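You operate a simulated robot arm through the tools that you are given. There is no shell and no other tool.

You run a simulated robot arm. Do the job below in one go: nothing can be reset, and whatever is moved stays where it is left.

JOB
Switch the string of lights off and wind it right in.
Fine: lock the reel again.

Only the result counts: the job must be done as asked and must still hold three seconds after the hand-in. Knocking over, shifting, dropping, spilling or breaking anything else fails it.

ROBOT AND FRAMES
A 6-joint arm with a two-finger parallel gripper, fixed in place. Base frame: the origin is at the foot of the arm, x ahead of it, y to its left, z up; the work surface is at about z = 0.9. Readings come in m, degrees, newtons and seconds.
With the tool pointing down near the work surface it reaches from about 0.36 to 0.76 m from the base axis. Its first joint turns from -66.0 to 66.0 degrees. Payload 2.45 kg.
Tool frame: the origin (TCP) lies between the finger pads and is the grasp point; the fingertips stand 0.024 m ahead of it; z points along the fingers, y is the line along which they close. The gripper opens to 0.068 m. The fingers are 0.017 m wide and 0.01 m thick; the gripper's body (0.04 by 0.07 m) begins 0.041 m behind the TCP.
Orientation is told as [roll, pitch, yaw] about the base's x, y, z axes, in that order, counted from this pose: with the fingers straight down and closing along the base's y, the tool's x points along the base's -x, its y along +y and its z along -z.

CONTROLS
- The arm moves only by the tool send_rows. Its argument "deltas" is text: rows parted by semicolons, each of 7 numbers parted by spaces: the shift along the tool's x, y, z in m, then the turn, a rotation vector about the tool's x, y, z in degrees, then the gripper command, from -1 (shut) to 1 (fully open), values between in proportion. In form: tx ty tz ax ay az gripper; .... A call has 1 to 20 rows; each row is the pose to reach, as a shift and turn from the pose commanded when the call began, along the tool's axes at that moment. Rows are played at 5 a second. More than 0.05 m and 8.6 degrees between two rows, or a gripper value outside its range, and nothing of the call is played. Where a pose cannot be reached the arm comes as near as it can. A force on the tool above 40 N (or 10 N above the force at the start of the call, whichever is more), or a blocked arm, ends the call early, and 0.2 s more pass. The fingers move at their own pace (about 0.108 m/s each) and stop on an object; they squeeze with about 23 N. The grip force told is the motor's: it shows also when the fingers shut on nothing. Time passes only in rows, and 0.2 s behind the last, so rows that repeat a pose let the fingers close. It gives the time, the measured TCP pose, the force on the tool (base axes), the opening and the grip force at its end, in the units of the frame above (readings bear some noise), with the torque about the TCP (base axes, N m) and any sound that the robot's microphone picked up, and new pictures: "pictures" is both (left out), scene, wrist or none.
- Cameras (640 x 400 px; columns grow to the right, rows downward): "scene" is fixed at [0.1682, 0.4097, 1.4746]; the picture's right is [-0.77, -0.64, 0.00], its down [-0.31, 0.38, -0.87] and it looks along [0.56, -0.67, -0.49] (base axes); focal length 359 px, centre (320, 200). "wrist" rides on the gripper at [0.084, 0.011, -0.075] in the tool frame; the picture's right is [-0.13, 0.99, 0.00], its down [-0.60, -0.08, -0.79] and it looks along [-0.79, -0.10, 0.61] (tool axes); focal length 251 px, centre (320, 200). There is no depth. A picture from a camera that has moved, and an enlarged one, comes with that camera's place and axes in the base frame and with its lens.
- close_up(camera, box): a new picture of the part [left, top, right, bottom] of that camera's present view, enlarged. No time passes.
- close_job(): hands the job in; it is judged then, once.

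Nothing tells you positions but the pictures and the camera data. Unless the task says otherwise, let go and move clear before handing in.

The tools are called after "Call:" as a command line: name --argument value ..., lists and objects as JSON in quotes. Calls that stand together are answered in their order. send_rows: Moves the arm, as the interface text tells. Its arguments: {"type":"object","properties":{"deltas":{"type":"string"},"pictures":{"type":"string","enum":["both","scene","wrist","none"]}},"required":["deltas"]} The other tools are called the same way: close_up (camera, box) takes an enlarged picture of a part of a camera's view; close_job () hands the job in.

At the start:

```text
t: 0.0
tcp_pos: [0.5007, 0.0411, 1.2174]
ee_rot: [0.0, 0.0, 0.0]
contact_force: [-0.3, 0.2, 0.4]
moment: [-0.01, 0.0, 0.03]
gripper_width: 0.068
grip_force: 0.0
```

scene: 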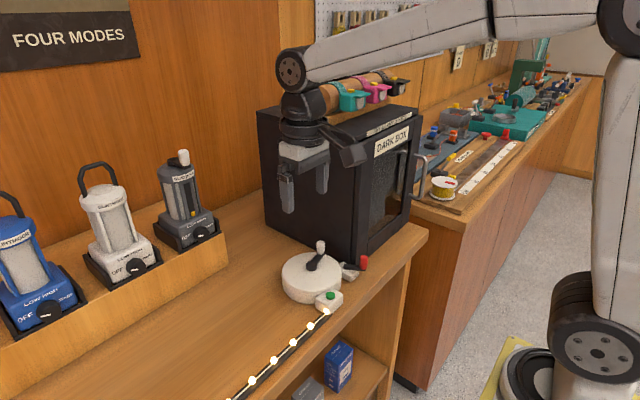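
wrist: 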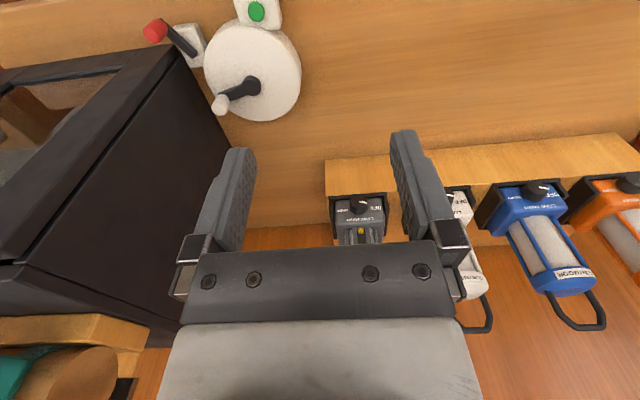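

I see a white reel with a crank, a green button on a small box where the light string leaves it, and a red-tipped lever beside it that is probably the lock. I'll look closer before moving.

Call:
close_up --camera "scene" --box '[260, 225, 400, 325]'

Call:
close_up --camera "wrist" --box '[120, 0, 320, 130]'

Call:
close_up --camera "scene" --box '[180, 280, 400, 400]'

```text
4.00 times, centred on (330, 275) of scene
camera zoom: at [0.1682, 0.4097, 1.4746], right [-0.77, -0.64, 0.0], down [-0.31, 0.38, -0.87], along [0.56, -0.67, -0.49], focal length 1435 px, centre (280, -100)
```

zoom: 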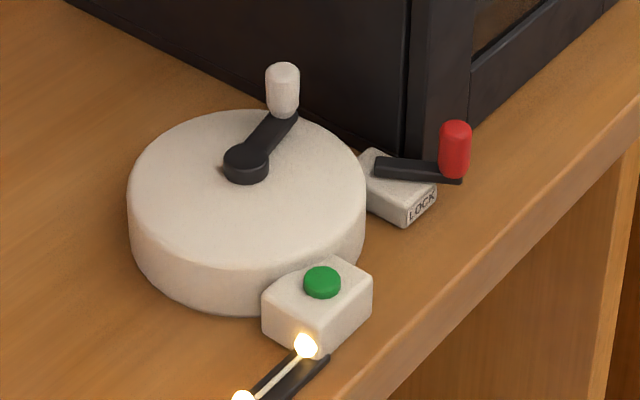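

```text
3.08 times, centred on (220, 65) of wrist
camera zoom: at [0.4181, 0.0537, 1.292], right [0.13, 0.99, 0.0], down [0.6, -0.08, 0.79], along [0.79, -0.1, -0.61], focal length 774 px, centre (628, 615)
```

zoom: 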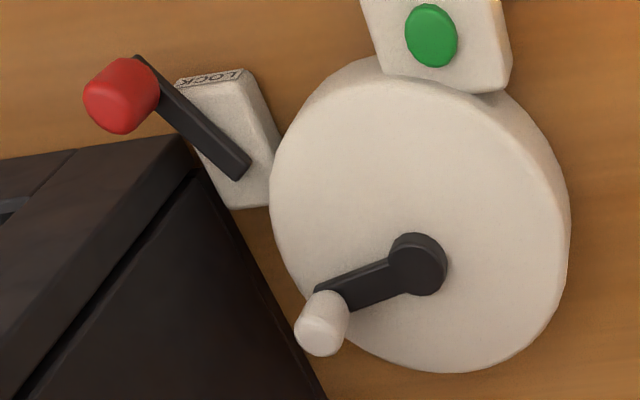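

```text
2.91 times, centred on (290, 340) of scene
camera zoom: at [0.1682, 0.4097, 1.4746], right [-0.77, -0.64, 0.0], down [-0.31, 0.38, -0.87], along [0.56, -0.67, -0.49], focal length 1043 px, centre (407, -207)
```

zoom: 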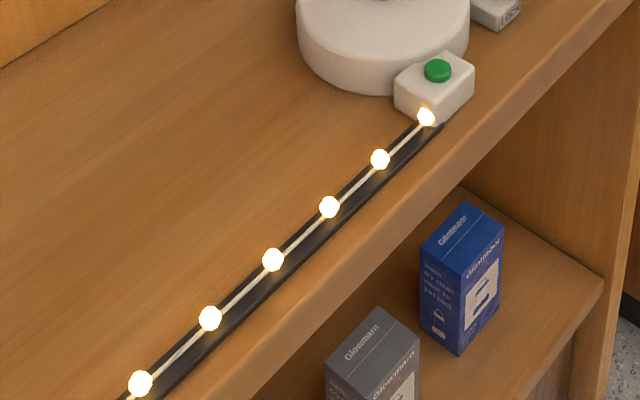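

The estimates so far: button top near (0.510, -0.034, 0.93), reel hub (0.583, -0.059), crank knob (0.597, -0.107, 0.985), red lock lever knob (0.510, -0.155, 0.958). I'll close the fingers and hover above the button to refine these.

Call:
send_rows --deltas "0 -0.02 0.03 0 0 0 -1; -0.002 -0.04 0.065 0 0 0 -1; 0.0 -0.06 0.1 0 0 0 -1; 0.0 -0.07 0.14 0 0 0 -1; 0.0 -0.0741 0.18 0 0 0 -1; -0.005 -0.0741 0.19 0 0 0 -1; -0.005 -0.0741 0.19 0 0 0 -1"

```text
t: 1.6
tcp_pos: [0.5058, -0.0325, 1.0272]
ee_rot: [0.0, 0.1, -0.1]
contact_force: [-0.2, 0.0, -1.2]
moment: [-0.02, 0.04, 0.0]
gripper_width: 0.0001
grip_force: 23.0
camera wrist: at [0.4231, -0.0203, 1.1011], right [0.13, 0.99, 0.0], down [0.6, -0.08, 0.79], along [0.79, -0.1, -0.61], focal length 251 px, centre (320, 200)
```

scene: 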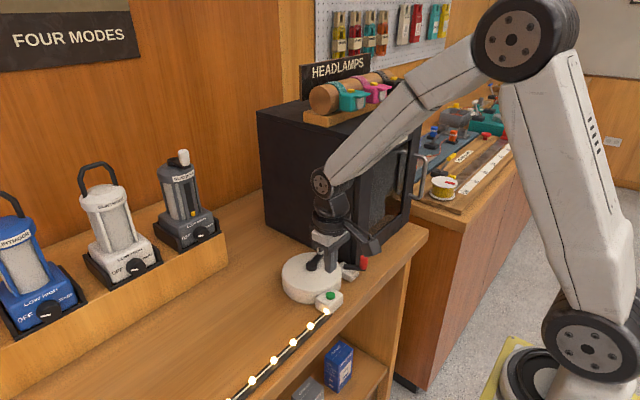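
wrist: 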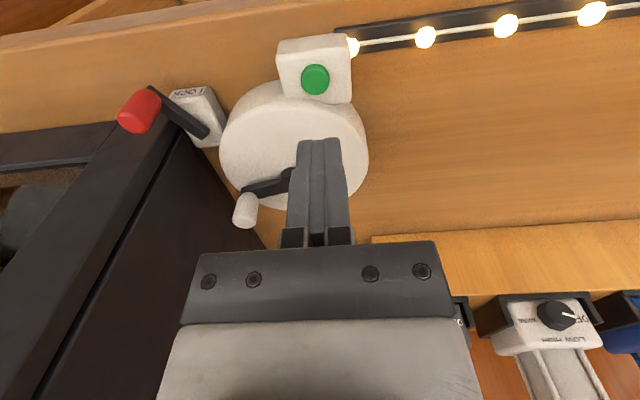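

The fingers are closed and hovering just above the button. I'll zoom in on the reel and lock before pressing.

Call:
close_up --camera "wrist" --box '[100, 30, 380, 205]'

Call:
close_up --camera "wrist" --box '[100, 70, 260, 170]'

Call:
close_up --camera "scene" --box '[270, 230, 390, 320]'

```text
2.29 times, centred on (240, 118) of wrist
camera zoom: at [0.4231, -0.0203, 1.1011], right [0.13, 0.99, 0.0], down [0.6, -0.08, 0.79], along [0.79, -0.1, -0.61], focal length 575 px, centre (503, 389)
```

zoom: 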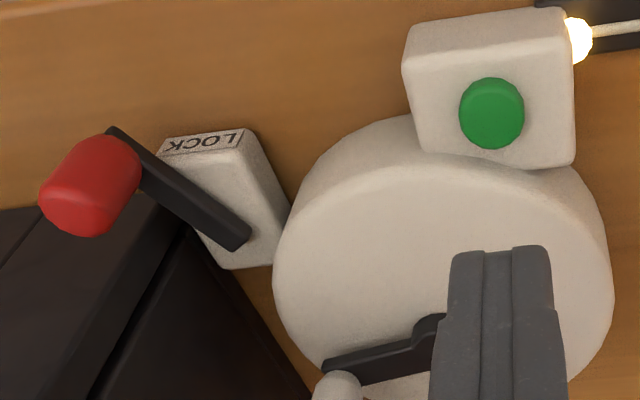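

```text
4.00 times, centred on (180, 120) of wrist
camera zoom: at [0.4231, -0.0203, 1.1011], right [0.13, 0.99, 0.0], down [0.6, -0.08, 0.79], along [0.79, -0.1, -0.61], focal length 1006 px, centre (880, 520)
```

zoom: 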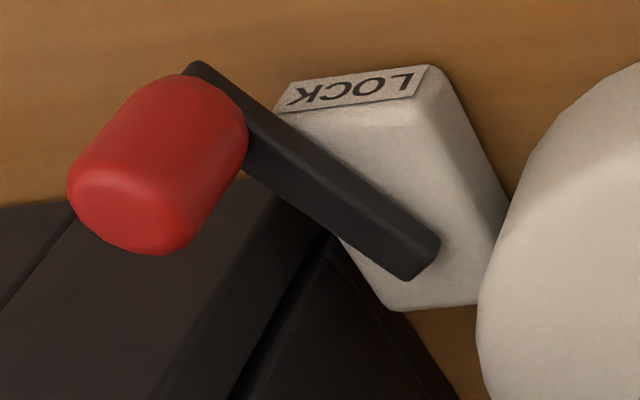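

```text
4.44 times, centred on (330, 275) of scene
camera zoom: at [0.1682, 0.4097, 1.4746], right [-0.77, -0.64, 0.0], down [-0.31, 0.38, -0.87], along [0.56, -0.67, -0.49], focal length 1594 px, centre (276, -133)
```

zoom: 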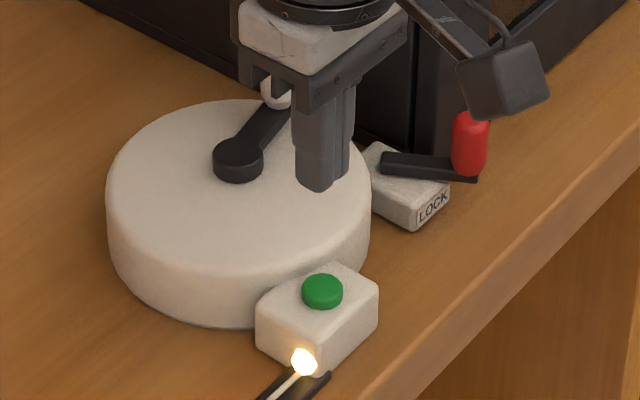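

The button reads the same in this view, at about (0.508, -0.034, 0.93). I'll press it straight down in small steps and see whether the lights change.

Call:
send_rows --deltas "0 -0.001 0.03 0 0 0 -1; 0 -0.001 0.06 0 0 0 -1; 0 -0.001 0.068 0 0 0 -1; 0 -0.001 0.071 0 0 0 -1; 0 -0.001 0.073 0 0 0 -1; 0 -0.001 0.075 0 0 0 -1"

```text
t: 3.0
tcp_pos: [0.5052, -0.0336, 0.9555]
ee_rot: [0.0, -0.1, -0.1]
contact_force: [-13.0, 0.5, 39.5]
moment: [-0.1, 0.24, -0.02]
gripper_width: 0.0001
grip_force: 22.6
heard: click
camera wrist: at [0.4228, -0.0214, 1.0291], right [0.13, 0.99, 0.0], down [0.6, -0.08, 0.79], along [0.79, -0.1, -0.61], focal length 251 px, centre (320, 200)
```

scene: 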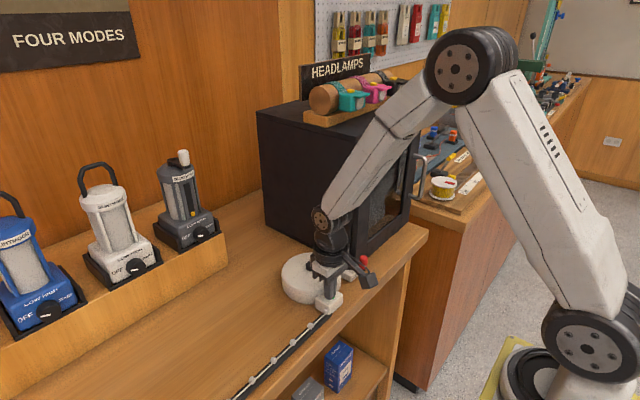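
wrist: 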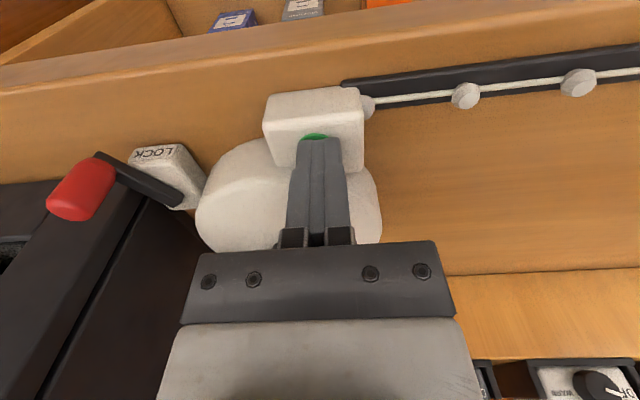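

A click was heard and the bulbs have gone dark. I'll lift straight up and confirm they stay off, then look at the lock from a better place.

Call:
send_rows --deltas "0 0 -0.02 0 0 0 -1; 0 0 -0.05 0 0 0 -1; 0 0 -0.09 0 0 0 -1; 0 -0.04 -0.10 0 0 0 -1; 0 -0.07 -0.10 0 0 0 -1; 0 -0.07 -0.1 0 0 0 -1"

```text
t: 4.4
tcp_pos: [0.5051, -0.1035, 1.0527]
ee_rot: [0.0, 0.0, 0.1]
contact_force: [0.2, -0.4, 0.3]
moment: [-0.02, 0.02, 0.0]
gripper_width: 0.0002
grip_force: 22.7
camera wrist: at [0.4223, -0.0919, 1.1264], right [0.13, 0.99, 0.0], down [0.6, -0.08, 0.79], along [0.79, -0.1, -0.61], focal length 251 px, centre (320, 200)
```

scene: 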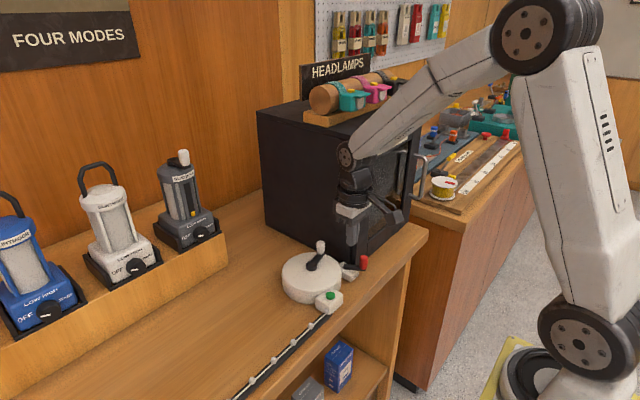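
wrist: 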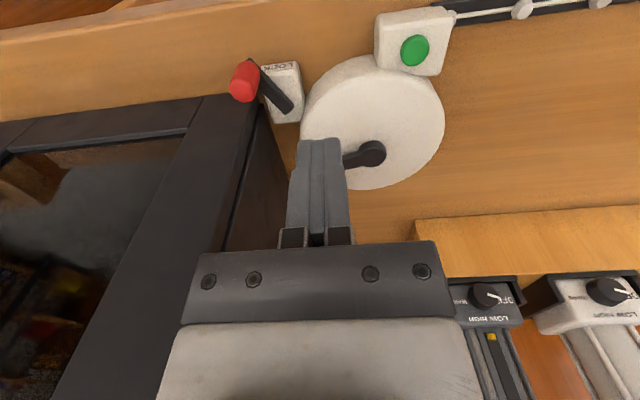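

Call:
close_up --camera "wrist" --box '[210, 40, 370, 140]'

Call:
close_up --camera "scene" --box '[270, 230, 390, 320]'

Call:
close_up --camera "scene" --box '[180, 290, 340, 400]'

```text
4.00 times, centred on (290, 90) of wrist
camera zoom: at [0.4223, -0.0919, 1.1264], right [0.13, 0.99, 0.0], down [0.6, -0.08, 0.79], along [0.79, -0.1, -0.61], focal length 1006 px, centre (440, 640)
```

zoom: 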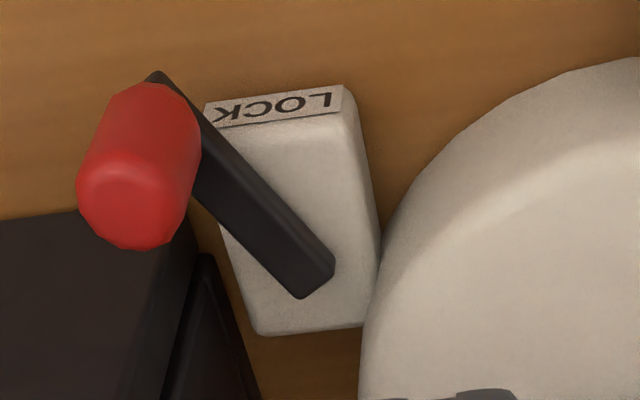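

```text
4.44 times, centred on (330, 275) of scene
camera zoom: at [0.1682, 0.4097, 1.4746], right [-0.77, -0.64, 0.0], down [-0.31, 0.38, -0.87], along [0.56, -0.67, -0.49], focal length 1594 px, centre (276, -133)
```

zoom: 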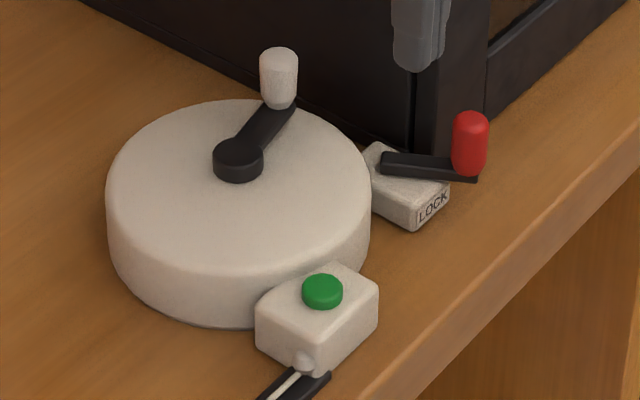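

```text
3.64 times, centred on (260, 345) of scene
camera zoom: at [0.1682, 0.4097, 1.4746], right [-0.77, -0.64, 0.0], down [-0.31, 0.38, -0.87], along [0.56, -0.67, -0.49], focal length 1304 px, centre (538, -327)
```

zoom: 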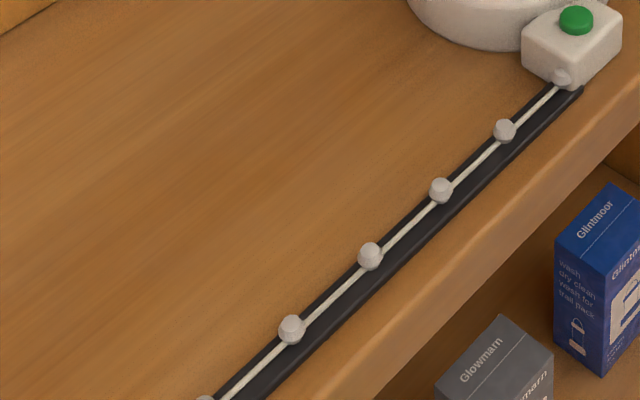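

The lights are off. Next is the red lever. I'll tilt the tool back about 15° so the wrist stays clear of the dark box, open the fingers and hover above the red knob.

Call:
send_rows --deltas "0 0 0 0 -7.5 0 0.47; 0 -0.02 0.015 0 -15 0 0.47; 0 -0.052 0.04 0 -15 0 0.47; 0 -0.052 0.055 0 -15 0 0.47; 0 -0.052 0.055 0 -15 0 0.47"

```text
t: 5.6
tcp_pos: [0.5055, -0.1551, 0.9965]
ee_rot: [0.0, -15.1, 0.0]
contact_force: [0.5, -0.9, -0.4]
moment: [0.01, -0.04, 0.01]
gripper_width: 0.0499
grip_force: 0.0
camera wrist: at [0.4058, -0.1435, 1.0474], right [0.13, 0.99, 0.03], down [0.38, -0.08, 0.92], along [0.92, -0.1, -0.38], focal length 251 px, centre (320, 200)
```

scene: 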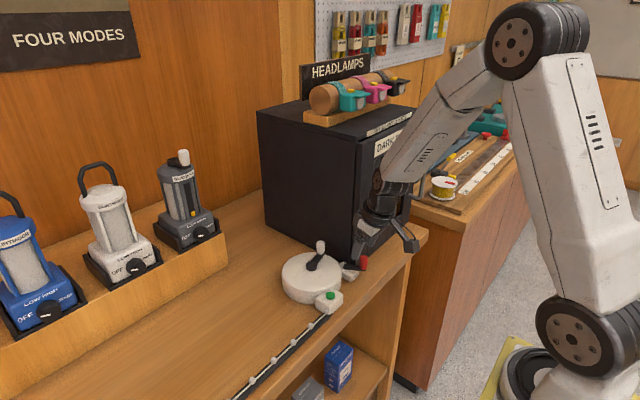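
wrist: 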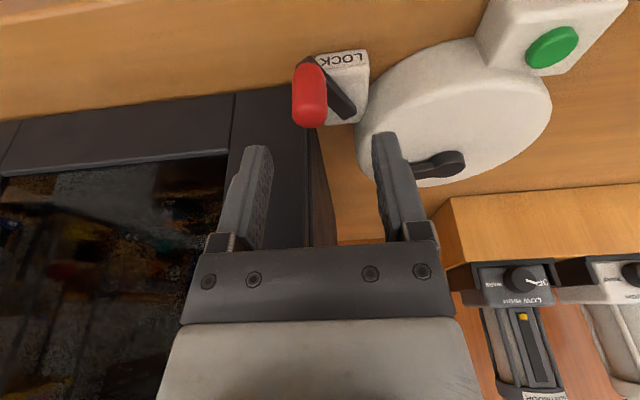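

The red knob sits between the open fingers. I'll lower onto it and check.

Call:
send_rows --deltas "0.005 -0.001 0.016 0 0 0 0.47; 0.0105 -0.002 0.0314 0 0 0 0.47; 0.0105 -0.002 0.0314 0 0 0 0.47"

Call:
close_up --camera "scene" --box '[310, 200, 430, 290]'

```text
t: 6.4
tcp_pos: [0.5032, -0.1563, 0.964]
ee_rot: [-0.1, -15.0, 0.0]
contact_force: [0.3, -0.8, 0.1]
moment: [0.01, -0.01, 0.0]
gripper_width: 0.0498
grip_force: 0.0
camera wrist: at [0.404, -0.1453, 1.0143], right [0.13, 0.99, 0.03], down [0.38, -0.08, 0.92], along [0.92, -0.1, -0.39], focal length 251 px, centre (320, 200)
```

scene: 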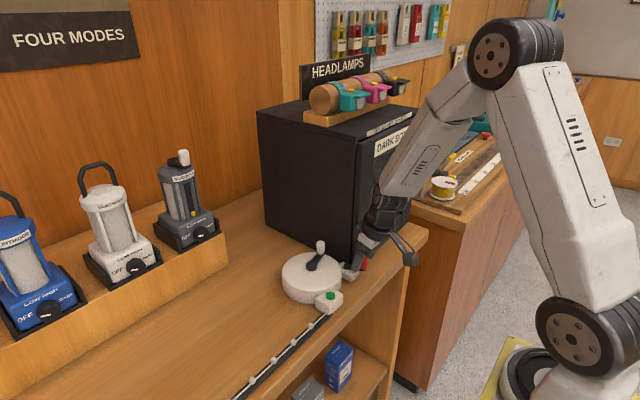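
wrist: 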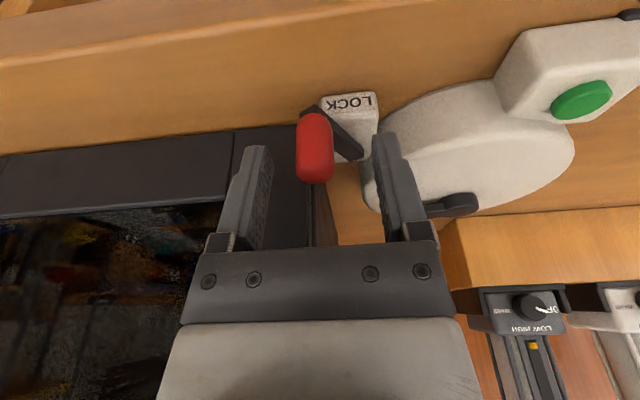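

```text
4.44 times, centred on (370, 245) of scene
camera zoom: at [0.1682, 0.4097, 1.4746], right [-0.77, -0.64, 0.0], down [-0.31, 0.38, -0.87], along [0.56, -0.67, -0.49], focal length 1594 px, centre (98, 0)
```

zoom: 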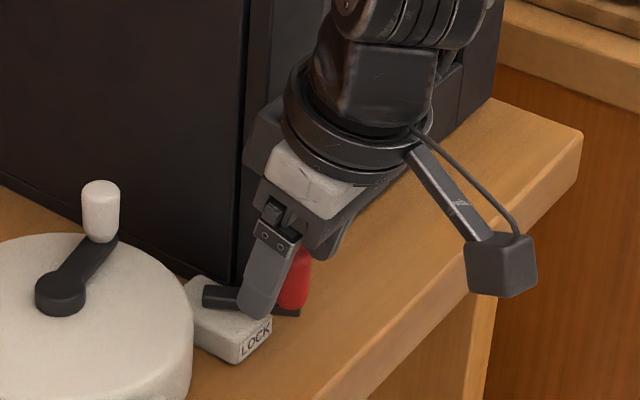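

The fingers straddle the knob. I'll close on it.

Call:
send_rows --deltas "0 0 0 0 0 0 -0.3; 0 0 0 0 0 0 -1; 0 0 0 0 0 0 -1"

Call:
close_up --camera "wrist" --box '[240, 80, 400, 180]'

```text
t: 7.2
tcp_pos: [0.5019, -0.1566, 0.9644]
ee_rot: [0.0, -15.0, 0.0]
contact_force: [-7.5, -5.9, -0.8]
moment: [-0.21, -0.09, -0.15]
gripper_width: 0.0184
grip_force: 36.5
camera wrist: at [0.4035, -0.1455, 1.0145], right [0.13, 0.99, 0.03], down [0.38, -0.08, 0.92], along [0.92, -0.1, -0.39], focal length 251 px, centre (320, 200)
```

scene: 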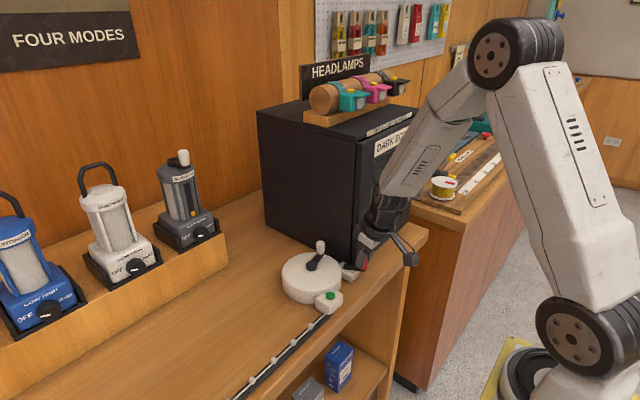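
wrist: 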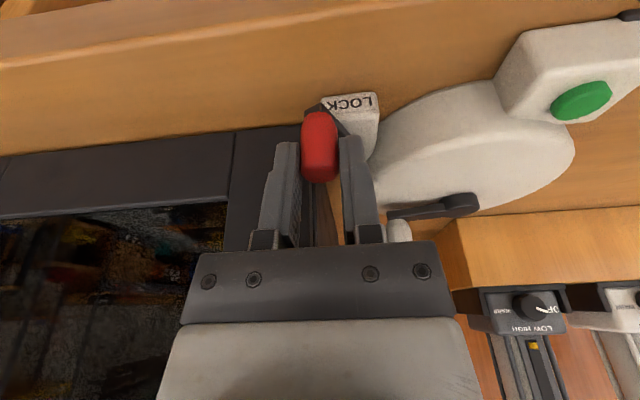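

```text
4.00 times, centred on (320, 130) of wrist
camera zoom: at [0.4035, -0.1455, 1.0145], right [0.13, 0.99, 0.03], down [0.38, -0.08, 0.92], along [0.92, -0.1, -0.39], focal length 1006 px, centre (320, 480)
```

zoom: 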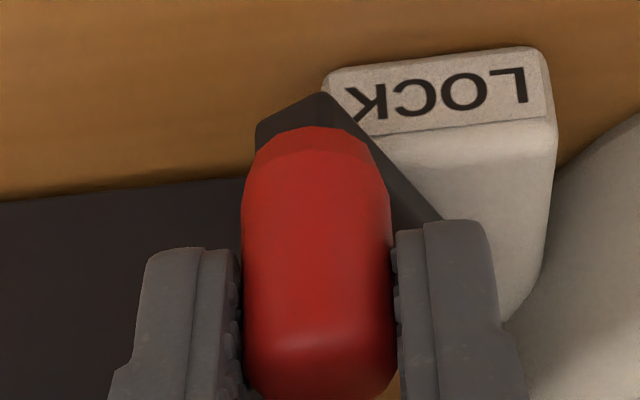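

The knob is gripped (18 mm). I'll swing it gently along an arc away from the dark box, toward +y, and feel for resistance.

Call:
send_rows --deltas "0.0019 0.004 -0.0005 0 0 0 -1; 0.0036 0.0075 -0.001 0 0 0 -1; 0.0047 0.011 -0.0013 0 0 0 -1; 0.0053 0.0143 -0.0014 0 0 0 -1" --pictures "wrist"

```text
t: 8.2
tcp_pos: [0.4987, -0.1416, 0.9653]
ee_rot: [0.0, -15.1, 0.0]
contact_force: [-2.6, -9.5, 0.7]
moment: [-0.21, 0.1, -0.38]
gripper_width: 0.0182
grip_force: 36.8
camera wrist: at [0.3987, -0.1314, 1.0145], right [0.13, 0.99, 0.03], down [0.38, -0.08, 0.92], along [0.92, -0.1, -0.38], focal length 251 px, centre (320, 200)
```

wrist: 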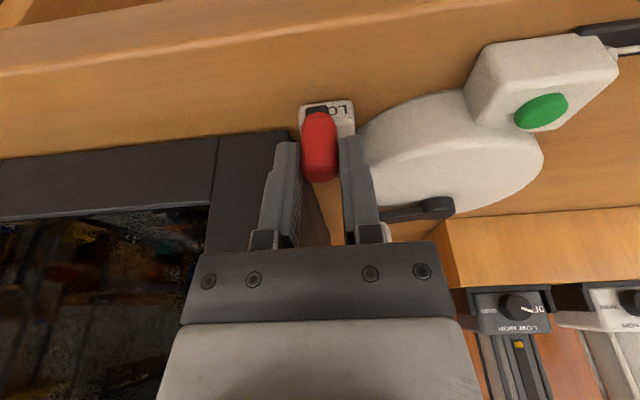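

The lever moves with about 10 N of drag. I'll keep going along the arc.

Call:
send_rows --deltas "0.0005 0.0035 0 0 0 0 -1; 0.0006 0.0069 0 0 0 0 -1; 0.0004 0.0104 0 0 0 0 -1; 0 0.0138 0 0 0 0 -1; -0.0008 0.0172 0.0003 0 0 0 -1; -0.0018 0.0206 0.0005 0 0 0 -1" --pictures "both"

Call:
close_up --camera "wrist" --box '[240, 80, 400, 180]'

```text
t: 9.6
tcp_pos: [0.5007, -0.1205, 0.9646]
ee_rot: [0.0, -15.1, 0.1]
contact_force: [-0.2, -7.6, -0.4]
moment: [-0.16, 0.28, -0.32]
gripper_width: 0.0185
grip_force: 37.0
camera wrist: at [0.4006, -0.1104, 1.0145], right [0.13, 0.99, 0.03], down [0.38, -0.08, 0.92], along [0.92, -0.1, -0.38], focal length 251 px, centre (320, 200)
```

scene: 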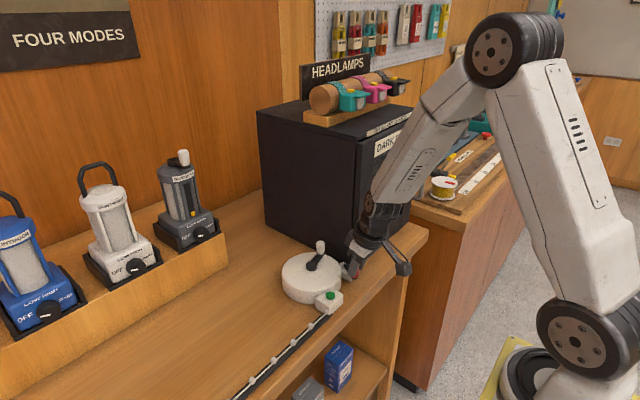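
wrist: 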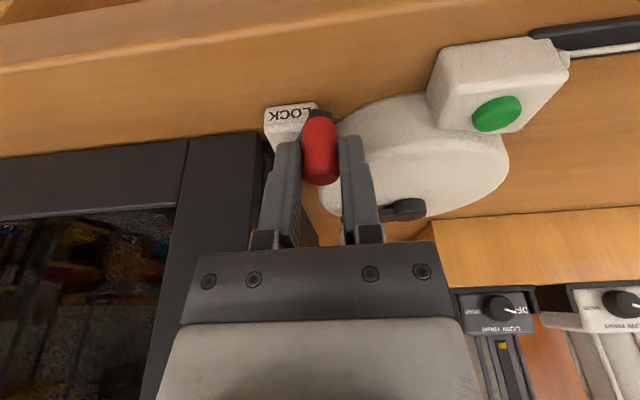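

```text
4.00 times, centred on (320, 130) of wrist
camera zoom: at [0.4006, -0.1104, 1.0145], right [0.13, 0.99, 0.03], down [0.38, -0.08, 0.92], along [0.92, -0.1, -0.38], focal length 1006 px, centre (320, 480)
```

zoom: 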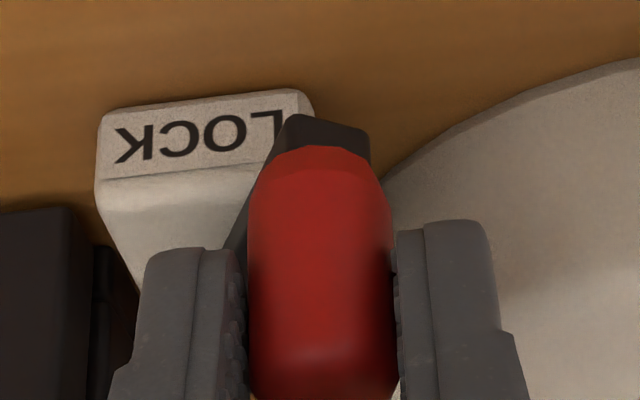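

The lever is still moving freely with no click or stop yet. I'll go on in small steps.

Call:
send_rows --deltas "-0.0014 0.0032 0.0004 0 0 0 -1; -0.0029 0.0063 0.0008 0 0 0 -1; -0.0048 0.0092 0.0013 0 0 0 -1" --pictures "wrist"

```text
t: 10.1
tcp_pos: [0.4995, -0.1204, 0.9645]
ee_rot: [-0.2, -15.0, -0.5]
contact_force: [-8.0, -10.2, 4.1]
moment: [-0.24, 0.05, -0.11]
gripper_width: 0.0186
grip_force: 36.5
stopped in row 2: the force on the tool passed its limit at 46 N (the readings are from after the stop); the commanded pose is now the measured one
camera wrist: at [0.401, -0.1088, 1.0145], right [0.13, 0.99, 0.03], down [0.38, -0.08, 0.92], along [0.92, -0.11, -0.39], focal length 251 px, centre (320, 200)
```

wrist: 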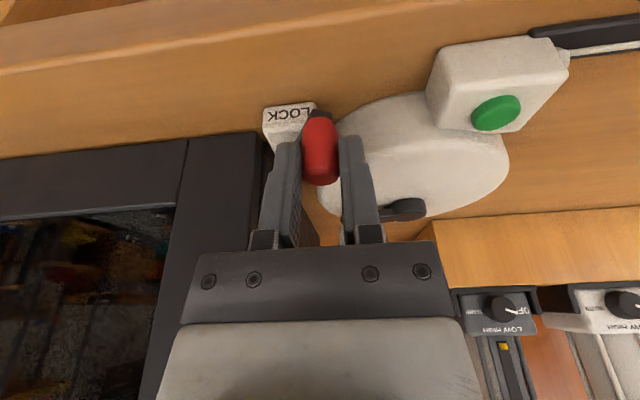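

The lever reached a stop after about 55–60° of swing, so I take this to be the unlocked position. I'll release it, rise clear and straighten the tool above the reel.

Call:
send_rows --deltas "0 0 0 0 0 0 0.3; 0 0 0 0 0 0 0.3; -0.006 0 -0.0242 0 0 0 0.3; -0.0168 0 -0.0628 0 0 0 0.3; -0.024 0.01 -0.09 0 7.5 0 0.3; -0.04 0.03 -0.09 0 15 0 0.3; -0.06 0.055 -0.09 0 15 0 0.3; -0.06 0.055 -0.09 0 15 0 0.3"

Call:
close_up --camera "scene" --box '[250, 110, 410, 310]'

Call:
close_up --camera "wrist" --box '[160, 0, 480, 200]'

```text
t: 11.9
tcp_pos: [0.5346, -0.066, 1.0677]
ee_rot: [-0.1, 0.1, -0.3]
contact_force: [-0.1, -0.3, 1.1]
moment: [0.01, -0.01, 0.02]
gripper_width: 0.0441
grip_force: 0.1
camera wrist: at [0.453, -0.0534, 1.1409], right [0.13, 0.99, 0.0], down [0.6, -0.08, 0.79], along [0.79, -0.11, -0.61], focal length 251 px, centre (320, 200)
```

scene: 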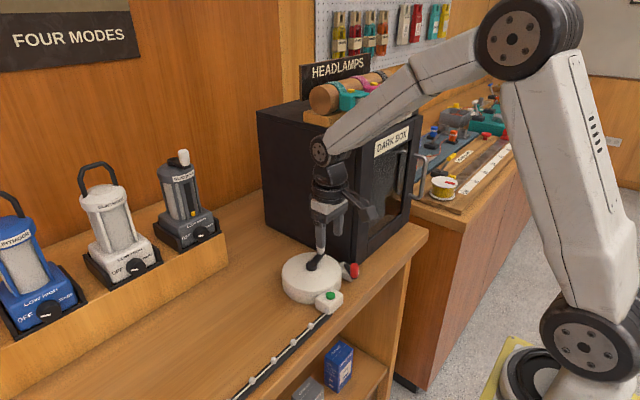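
wrist: 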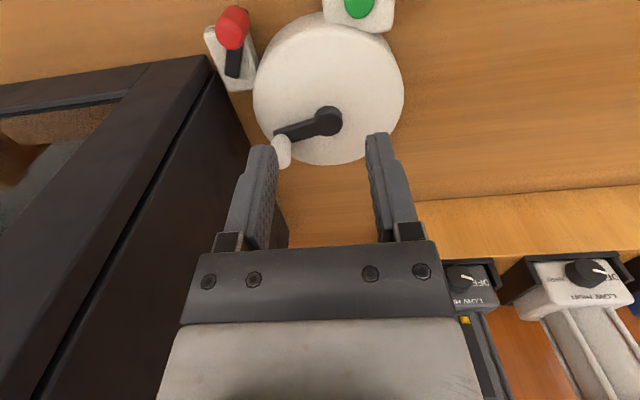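

```text
2.00 times, centred on (330, 210) of scene
camera zoom: at [0.1682, 0.4097, 1.4746], right [-0.77, -0.64, 0.0], down [-0.31, 0.38, -0.87], along [0.56, -0.67, -0.49], focal length 717 px, centre (300, 180)
```

zoom: 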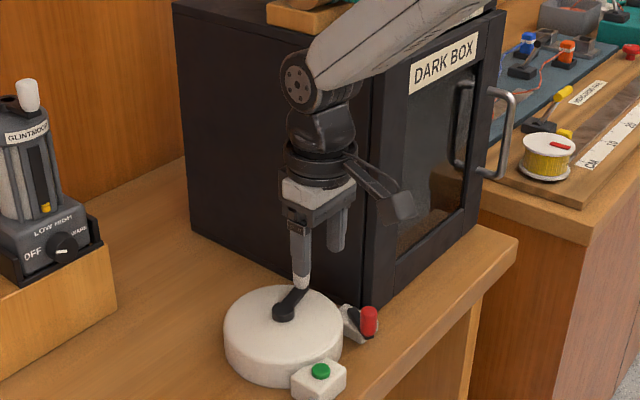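

```text
2.00 times, centred on (320, 100) of wrist
camera zoom: at [0.453, -0.0534, 1.1409], right [0.13, 0.99, 0.0], down [0.6, -0.08, 0.79], along [0.79, -0.11, -0.61], focal length 503 px, centre (320, 400)
```

zoom: 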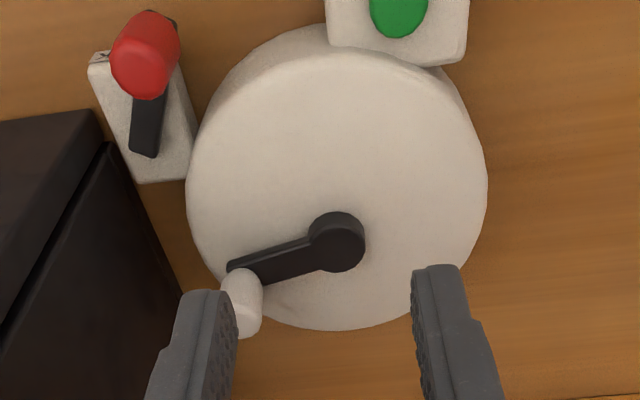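

The wrist joint would pass close to the dark box wall (y ≈ -0.164) if the tool stayed upright at the crank. I'll first yaw 90° so the camera side faces +y, then lean the wrist toward +y before approaching.

Call:
send_rows --deltas "0 0.01 -0.01 0 0 8.5 0.3; 0 0.02 -0.01 0 0 17 0.3; 0 0.03 -0.01 0 0 25.5 0.3; 0 0.03 -0.01 0 0 34 0.3; 0 0.03 -0.01 0 0 42.5 0.3; 0 0.03 -0.01 0 0 51 0.3; 0 0.03 -0.01 0 0 59.5 0.3; 0 0.03 -0.01 0 0 68 0.3; 0 0.03 -0.01 0 0 76.5 0.3; 0 0.03 -0.01 0 0 85 0.3; 0 0.03 -0.01 0 0 90 0.3; 0 0.03 -0.01 0 0 90 0.3"

```text
t: 14.5
tcp_pos: [0.5358, -0.035, 1.0767]
ee_rot: [0.0, -0.1, -90.4]
contact_force: [0.0, -0.6, -0.4]
moment: [-0.02, 0.03, 0.01]
gripper_width: 0.0439
grip_force: 0.1
camera wrist: at [0.5487, 0.0494, 1.1508], right [0.99, -0.14, 0.0], down [-0.08, -0.6, 0.79], along [-0.11, -0.79, -0.61], focal length 251 px, centre (320, 200)
```

scene: 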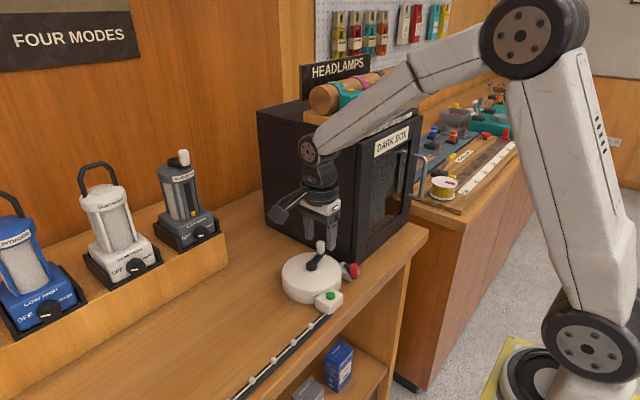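
wrist: 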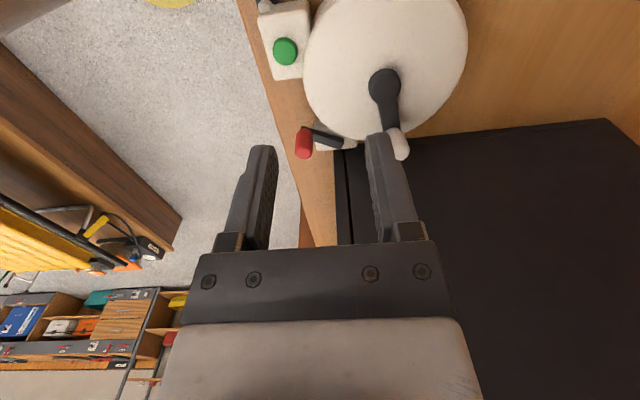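

Yaw is done. Now I'll lean the wrist back 15° and hover above the crank knob.

Call:
send_rows --deltas "0 0.01 0 0 -7.5 0 0.3; -0.01 0.03 0 0 -15 0 0.3; -0.035 0.06 0.02 0 -15 0 0.3; -0.069 0.062 0.045 0 -15 0 0.3; -0.069 0.062 0.045 0 -15 0 0.3"

Call:
close_up --camera "wrist" --box '[200, 0, 440, 150]'

Call:
close_up --camera "scene" --box '[250, 110, 410, 310]'

```text
t: 15.7
tcp_pos: [0.5973, -0.1045, 1.0326]
ee_rot: [0.0, -15.2, -90.3]
contact_force: [-0.7, -0.1, 0.8]
moment: [0.01, 0.02, 0.02]
gripper_width: 0.0441
grip_force: 0.0
camera wrist: at [0.6097, -0.0043, 1.0821], right [0.99, -0.13, 0.03], down [-0.08, -0.38, 0.92], along [-0.11, -0.92, -0.38], focal length 251 px, centre (320, 200)
```

scene: 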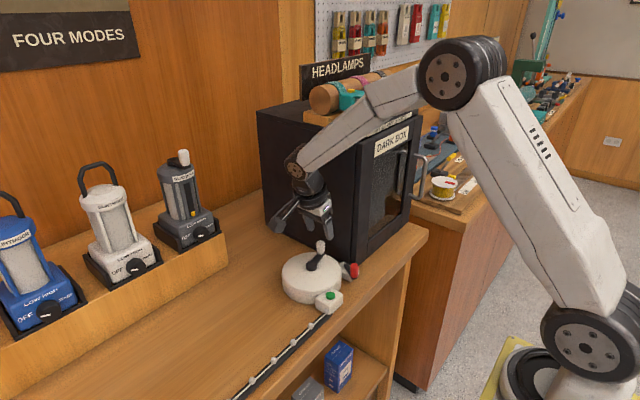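
wrist: 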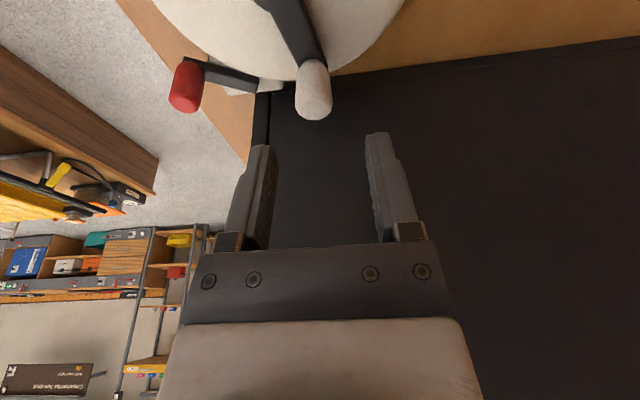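

```text
2.67 times, centred on (320, 75) of wrist
camera zoom: at [0.6097, -0.0043, 1.0821], right [0.99, -0.13, 0.03], down [-0.08, -0.38, 0.92], along [-0.11, -0.92, -0.38], focal length 670 px, centre (320, 533)
```

zoom: 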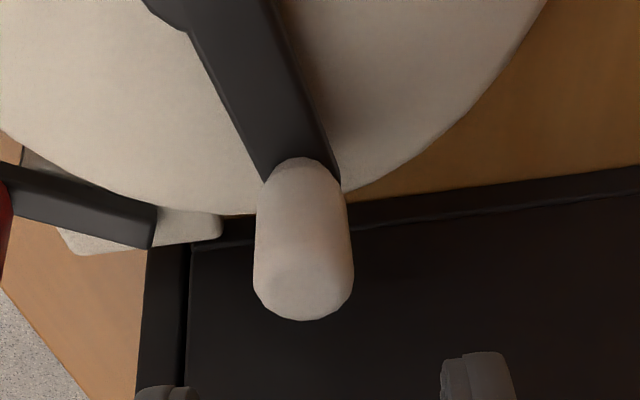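

```text
2.00 times, centred on (330, 210) of scene
camera zoom: at [0.1682, 0.4097, 1.4746], right [-0.77, -0.64, 0.0], down [-0.31, 0.38, -0.87], along [0.56, -0.67, -0.49], focal length 717 px, centre (300, 180)
```

zoom: 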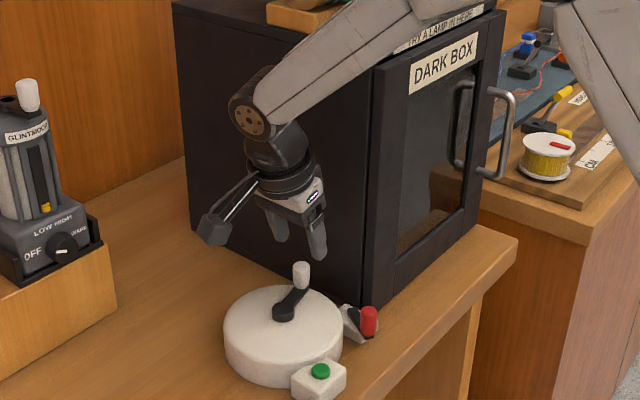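

The fingers straddle the crank knob in the wrist view, and the wrist is clear of the box. I'll descend onto the knob and close.

Call:
send_rows --deltas "0.0058 0 0.0216 0 0 0 0.3; 0.0115 0 0.0425 0 0 0 0.3; 0.0115 0 0.0425 0 0 0 0.3; 0.0115 0 0.0425 0 0 0 -1; 0.0115 0 0.0425 0 0 0 -1; 0.0115 0 0.0425 0 0 0 -1"

Call:
close_up --camera "wrist" --box '[240, 50, 400, 150]'

Call:
close_up --camera "scene" --box '[250, 110, 410, 310]'

```text
t: 17.1
tcp_pos: [0.5965, -0.1042, 0.9875]
ee_rot: [-0.1, -15.1, -90.3]
contact_force: [0.4, 0.6, -2.4]
moment: [-0.27, -0.11, 0.02]
gripper_width: 0.0202
grip_force: 37.7
camera wrist: at [0.6096, -0.0033, 1.0376], right [0.99, -0.13, 0.03], down [-0.08, -0.38, 0.92], along [-0.11, -0.92, -0.38], focal length 251 px, centre (320, 200)
```

scene: 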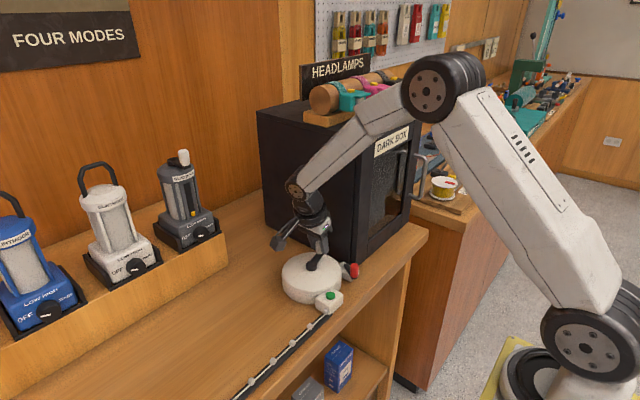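
wrist: 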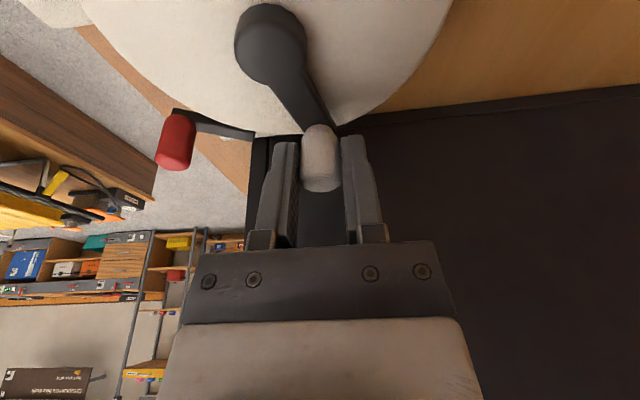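

```text
4.00 times, centred on (320, 100) of wrist
camera zoom: at [0.6096, -0.0033, 1.0376], right [0.99, -0.13, 0.03], down [-0.08, -0.38, 0.92], along [-0.11, -0.92, -0.38], focal length 1006 px, centre (320, 600)
```

zoom: 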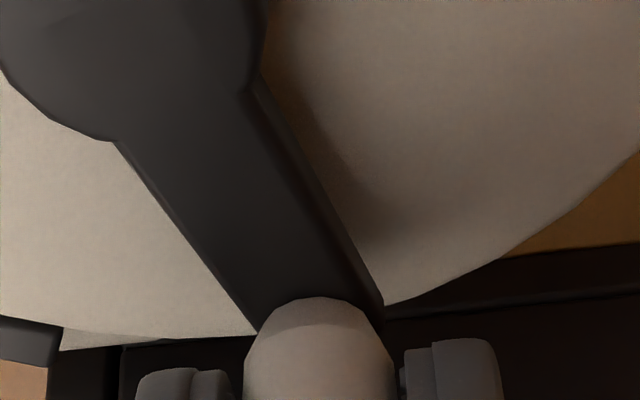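

```text
2.00 times, centred on (330, 210) of scene
camera zoom: at [0.1683, 0.4097, 1.4745], right [-0.77, -0.64, 0.0], down [-0.31, 0.38, -0.87], along [0.56, -0.67, -0.49], focal length 717 px, centre (300, 180)
```

zoom: 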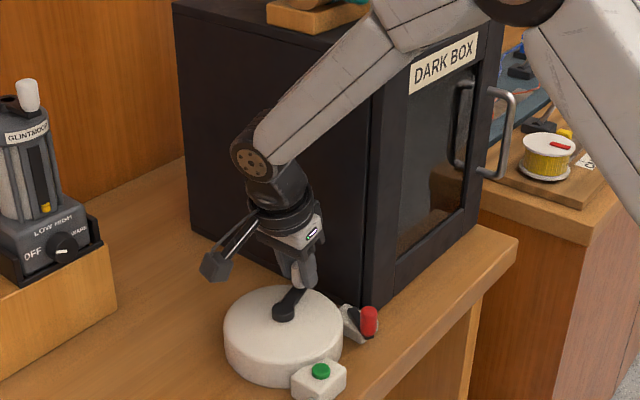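

The knob is gripped at 20 mm. I'll make a small counter-clockwise test turn (seen from above), which should draw the string in, and check the force.

Call:
send_rows --deltas "0.0015 0.0039 -0.0004 0 0 0 -1; 0.0033 0.0077 -0.0009 0 0 0 -1; 0.0033 0.0077 -0.0009 0 0 0 -1" --pictures "wrist"

Call:
close_up --camera "scene" --box '[180, 290, 340, 400]'

```text
t: 17.9
tcp_pos: [0.6056, -0.1003, 0.988]
ee_rot: [-0.1, -15.1, -90.3]
contact_force: [1.3, -3.2, -1.0]
moment: [0.13, 0.0, 0.02]
gripper_width: 0.0206
grip_force: 37.8
camera wrist: at [0.618, -0.0001, 1.0376], right [0.99, -0.13, 0.03], down [-0.08, -0.38, 0.92], along [-0.11, -0.92, -0.38], focal length 251 px, centre (320, 200)
```

wrist: 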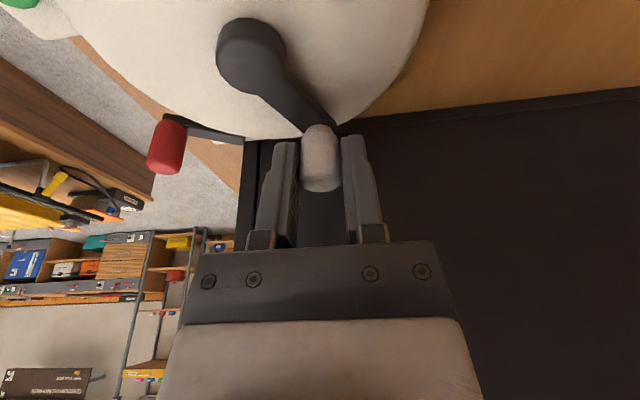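

```text
3.64 times, centred on (260, 345) of scene
camera zoom: at [0.1683, 0.4096, 1.4746], right [-0.77, -0.64, 0.0], down [-0.31, 0.38, -0.87], along [0.56, -0.67, -0.49], focal length 1304 px, centre (538, -327)
```

zoom: 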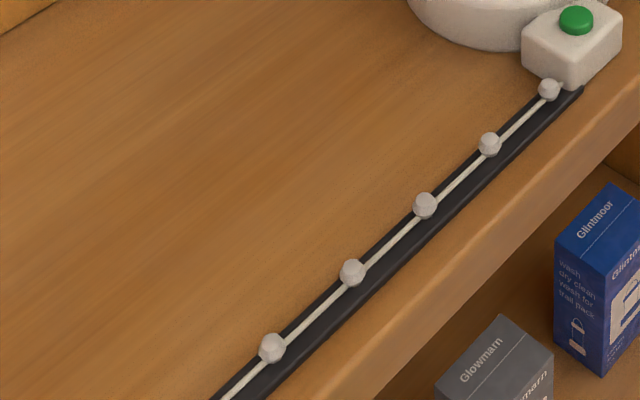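

The crank turns freely, so the reel is unlocked. The bulbs moved outward, though, so winding in is clockwise from above. I'll reverse direction.

Call:
send_rows --deltas "-0.0034 -0.0077 0.0009 0 0 0 -1; -0.0053 -0.0159 0.0014 0 0 0 -1; -0.0059 -0.0243 0.0016 0 0 0 -1; -0.0050 -0.0328 0.0013 0 0 0 -1; -0.0028 -0.0409 0.0008 0 0 0 -1; 0.0008 -0.0485 -0.0002 0 0 0 -1"

Call:
close_up --camera "scene" --box '[180, 290, 340, 400]'

```text
t: 19.3
tcp_pos: [0.5582, -0.0976, 0.9874]
ee_rot: [0.4, -15.1, -90.3]
contact_force: [16.7, 21.9, -5.5]
moment: [0.67, -0.08, 0.02]
gripper_width: 0.0203
grip_force: 37.2
camera wrist: at [0.5707, 0.0029, 1.0377], right [0.99, -0.13, 0.04], down [-0.08, -0.38, 0.92], along [-0.1, -0.92, -0.38], focal length 251 px, centre (320, 200)
```

scene: 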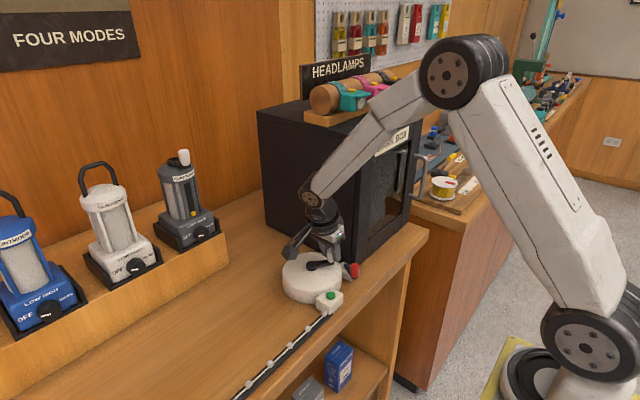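
wrist: 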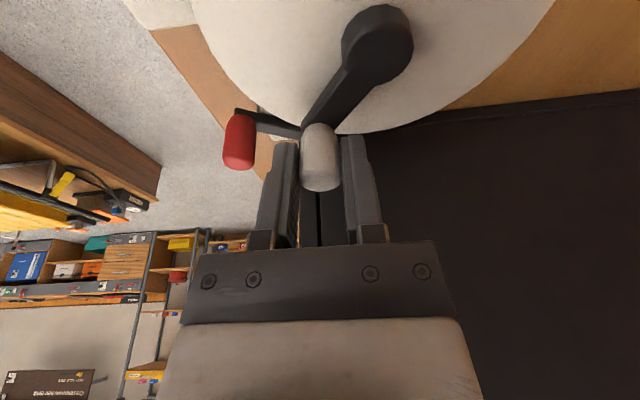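

```text
3.64 times, centred on (260, 345) of scene
camera zoom: at [0.1688, 0.4103, 1.4743], right [-0.77, -0.64, 0.0], down [-0.31, 0.37, -0.87], along [0.56, -0.67, -0.49], focal length 1304 px, centre (538, -327)
```

zoom: 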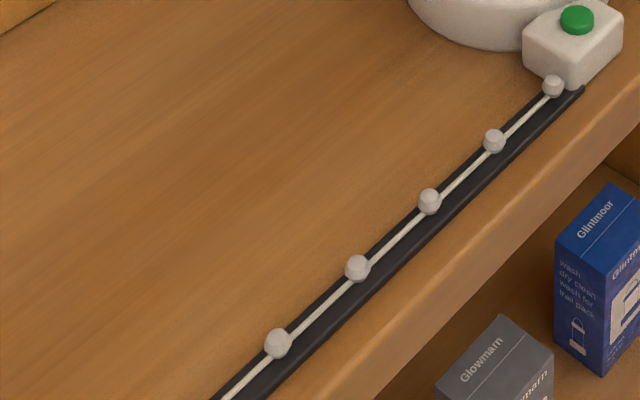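

Clockwise draws the string in. The radial force shows my circle is slightly off. Refitting it from the measured points gives a centre near (0.5835, -0.0605) and a radius of about 45 mm, and I'll continue on that path.

Call:
send_rows --deltas "0.0067 -0.0037 -0.0018 0 0 0 -1; 0.0125 -0.0088 -0.0033 0 0 0 -1; 0.0189 -0.0129 -0.0051 0 0 0 -1; 0.0261 -0.0157 -0.0070 0 0 0 -1; 0.0336 -0.0173 -0.0090 0 0 0 -1; 0.0412 -0.0174 -0.0111 0 0 0 -1; 0.0488 -0.0162 -0.0131 0 0 0 -1"

Call:
close_up --camera "scene" --box '[180, 290, 340, 400]'

```text
t: 20.9
tcp_pos: [0.5416, -0.0499, 0.9876]
ee_rot: [0.0, -15.1, -90.3]
contact_force: [17.1, -4.8, -14.0]
moment: [-0.9, -0.07, 0.01]
gripper_width: 0.0204
grip_force: 37.2
camera wrist: at [0.5545, 0.051, 1.0375], right [0.99, -0.13, 0.03], down [-0.08, -0.38, 0.92], along [-0.11, -0.92, -0.38], focal length 251 px, centre (320, 200)
```

scene: 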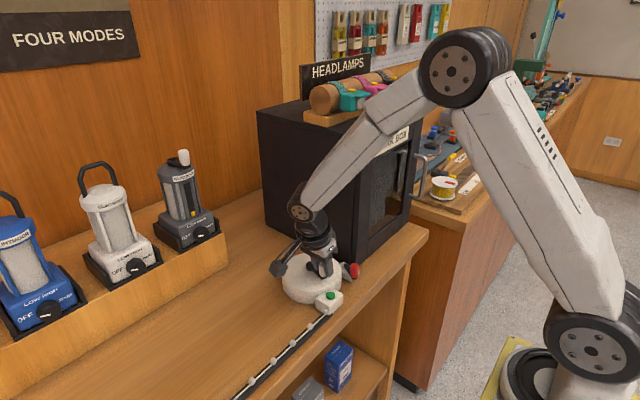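
wrist: 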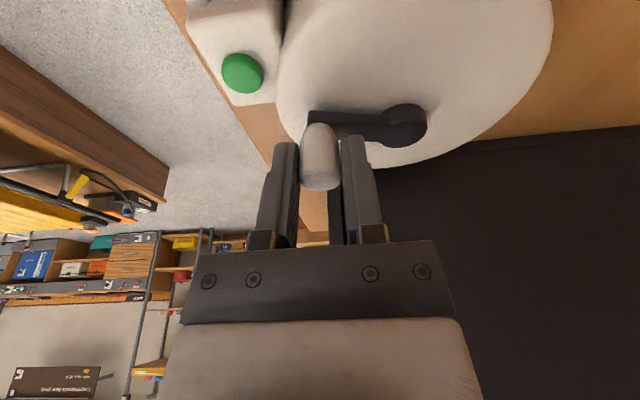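

```text
3.64 times, centred on (260, 345) of scene
camera zoom: at [0.169, 0.4095, 1.4745], right [-0.77, -0.64, 0.0], down [-0.31, 0.38, -0.87], along [0.56, -0.67, -0.49], focal length 1304 px, centre (538, -327)
```

zoom: 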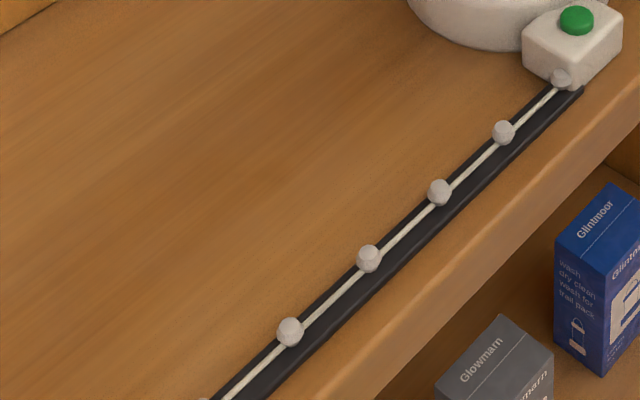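

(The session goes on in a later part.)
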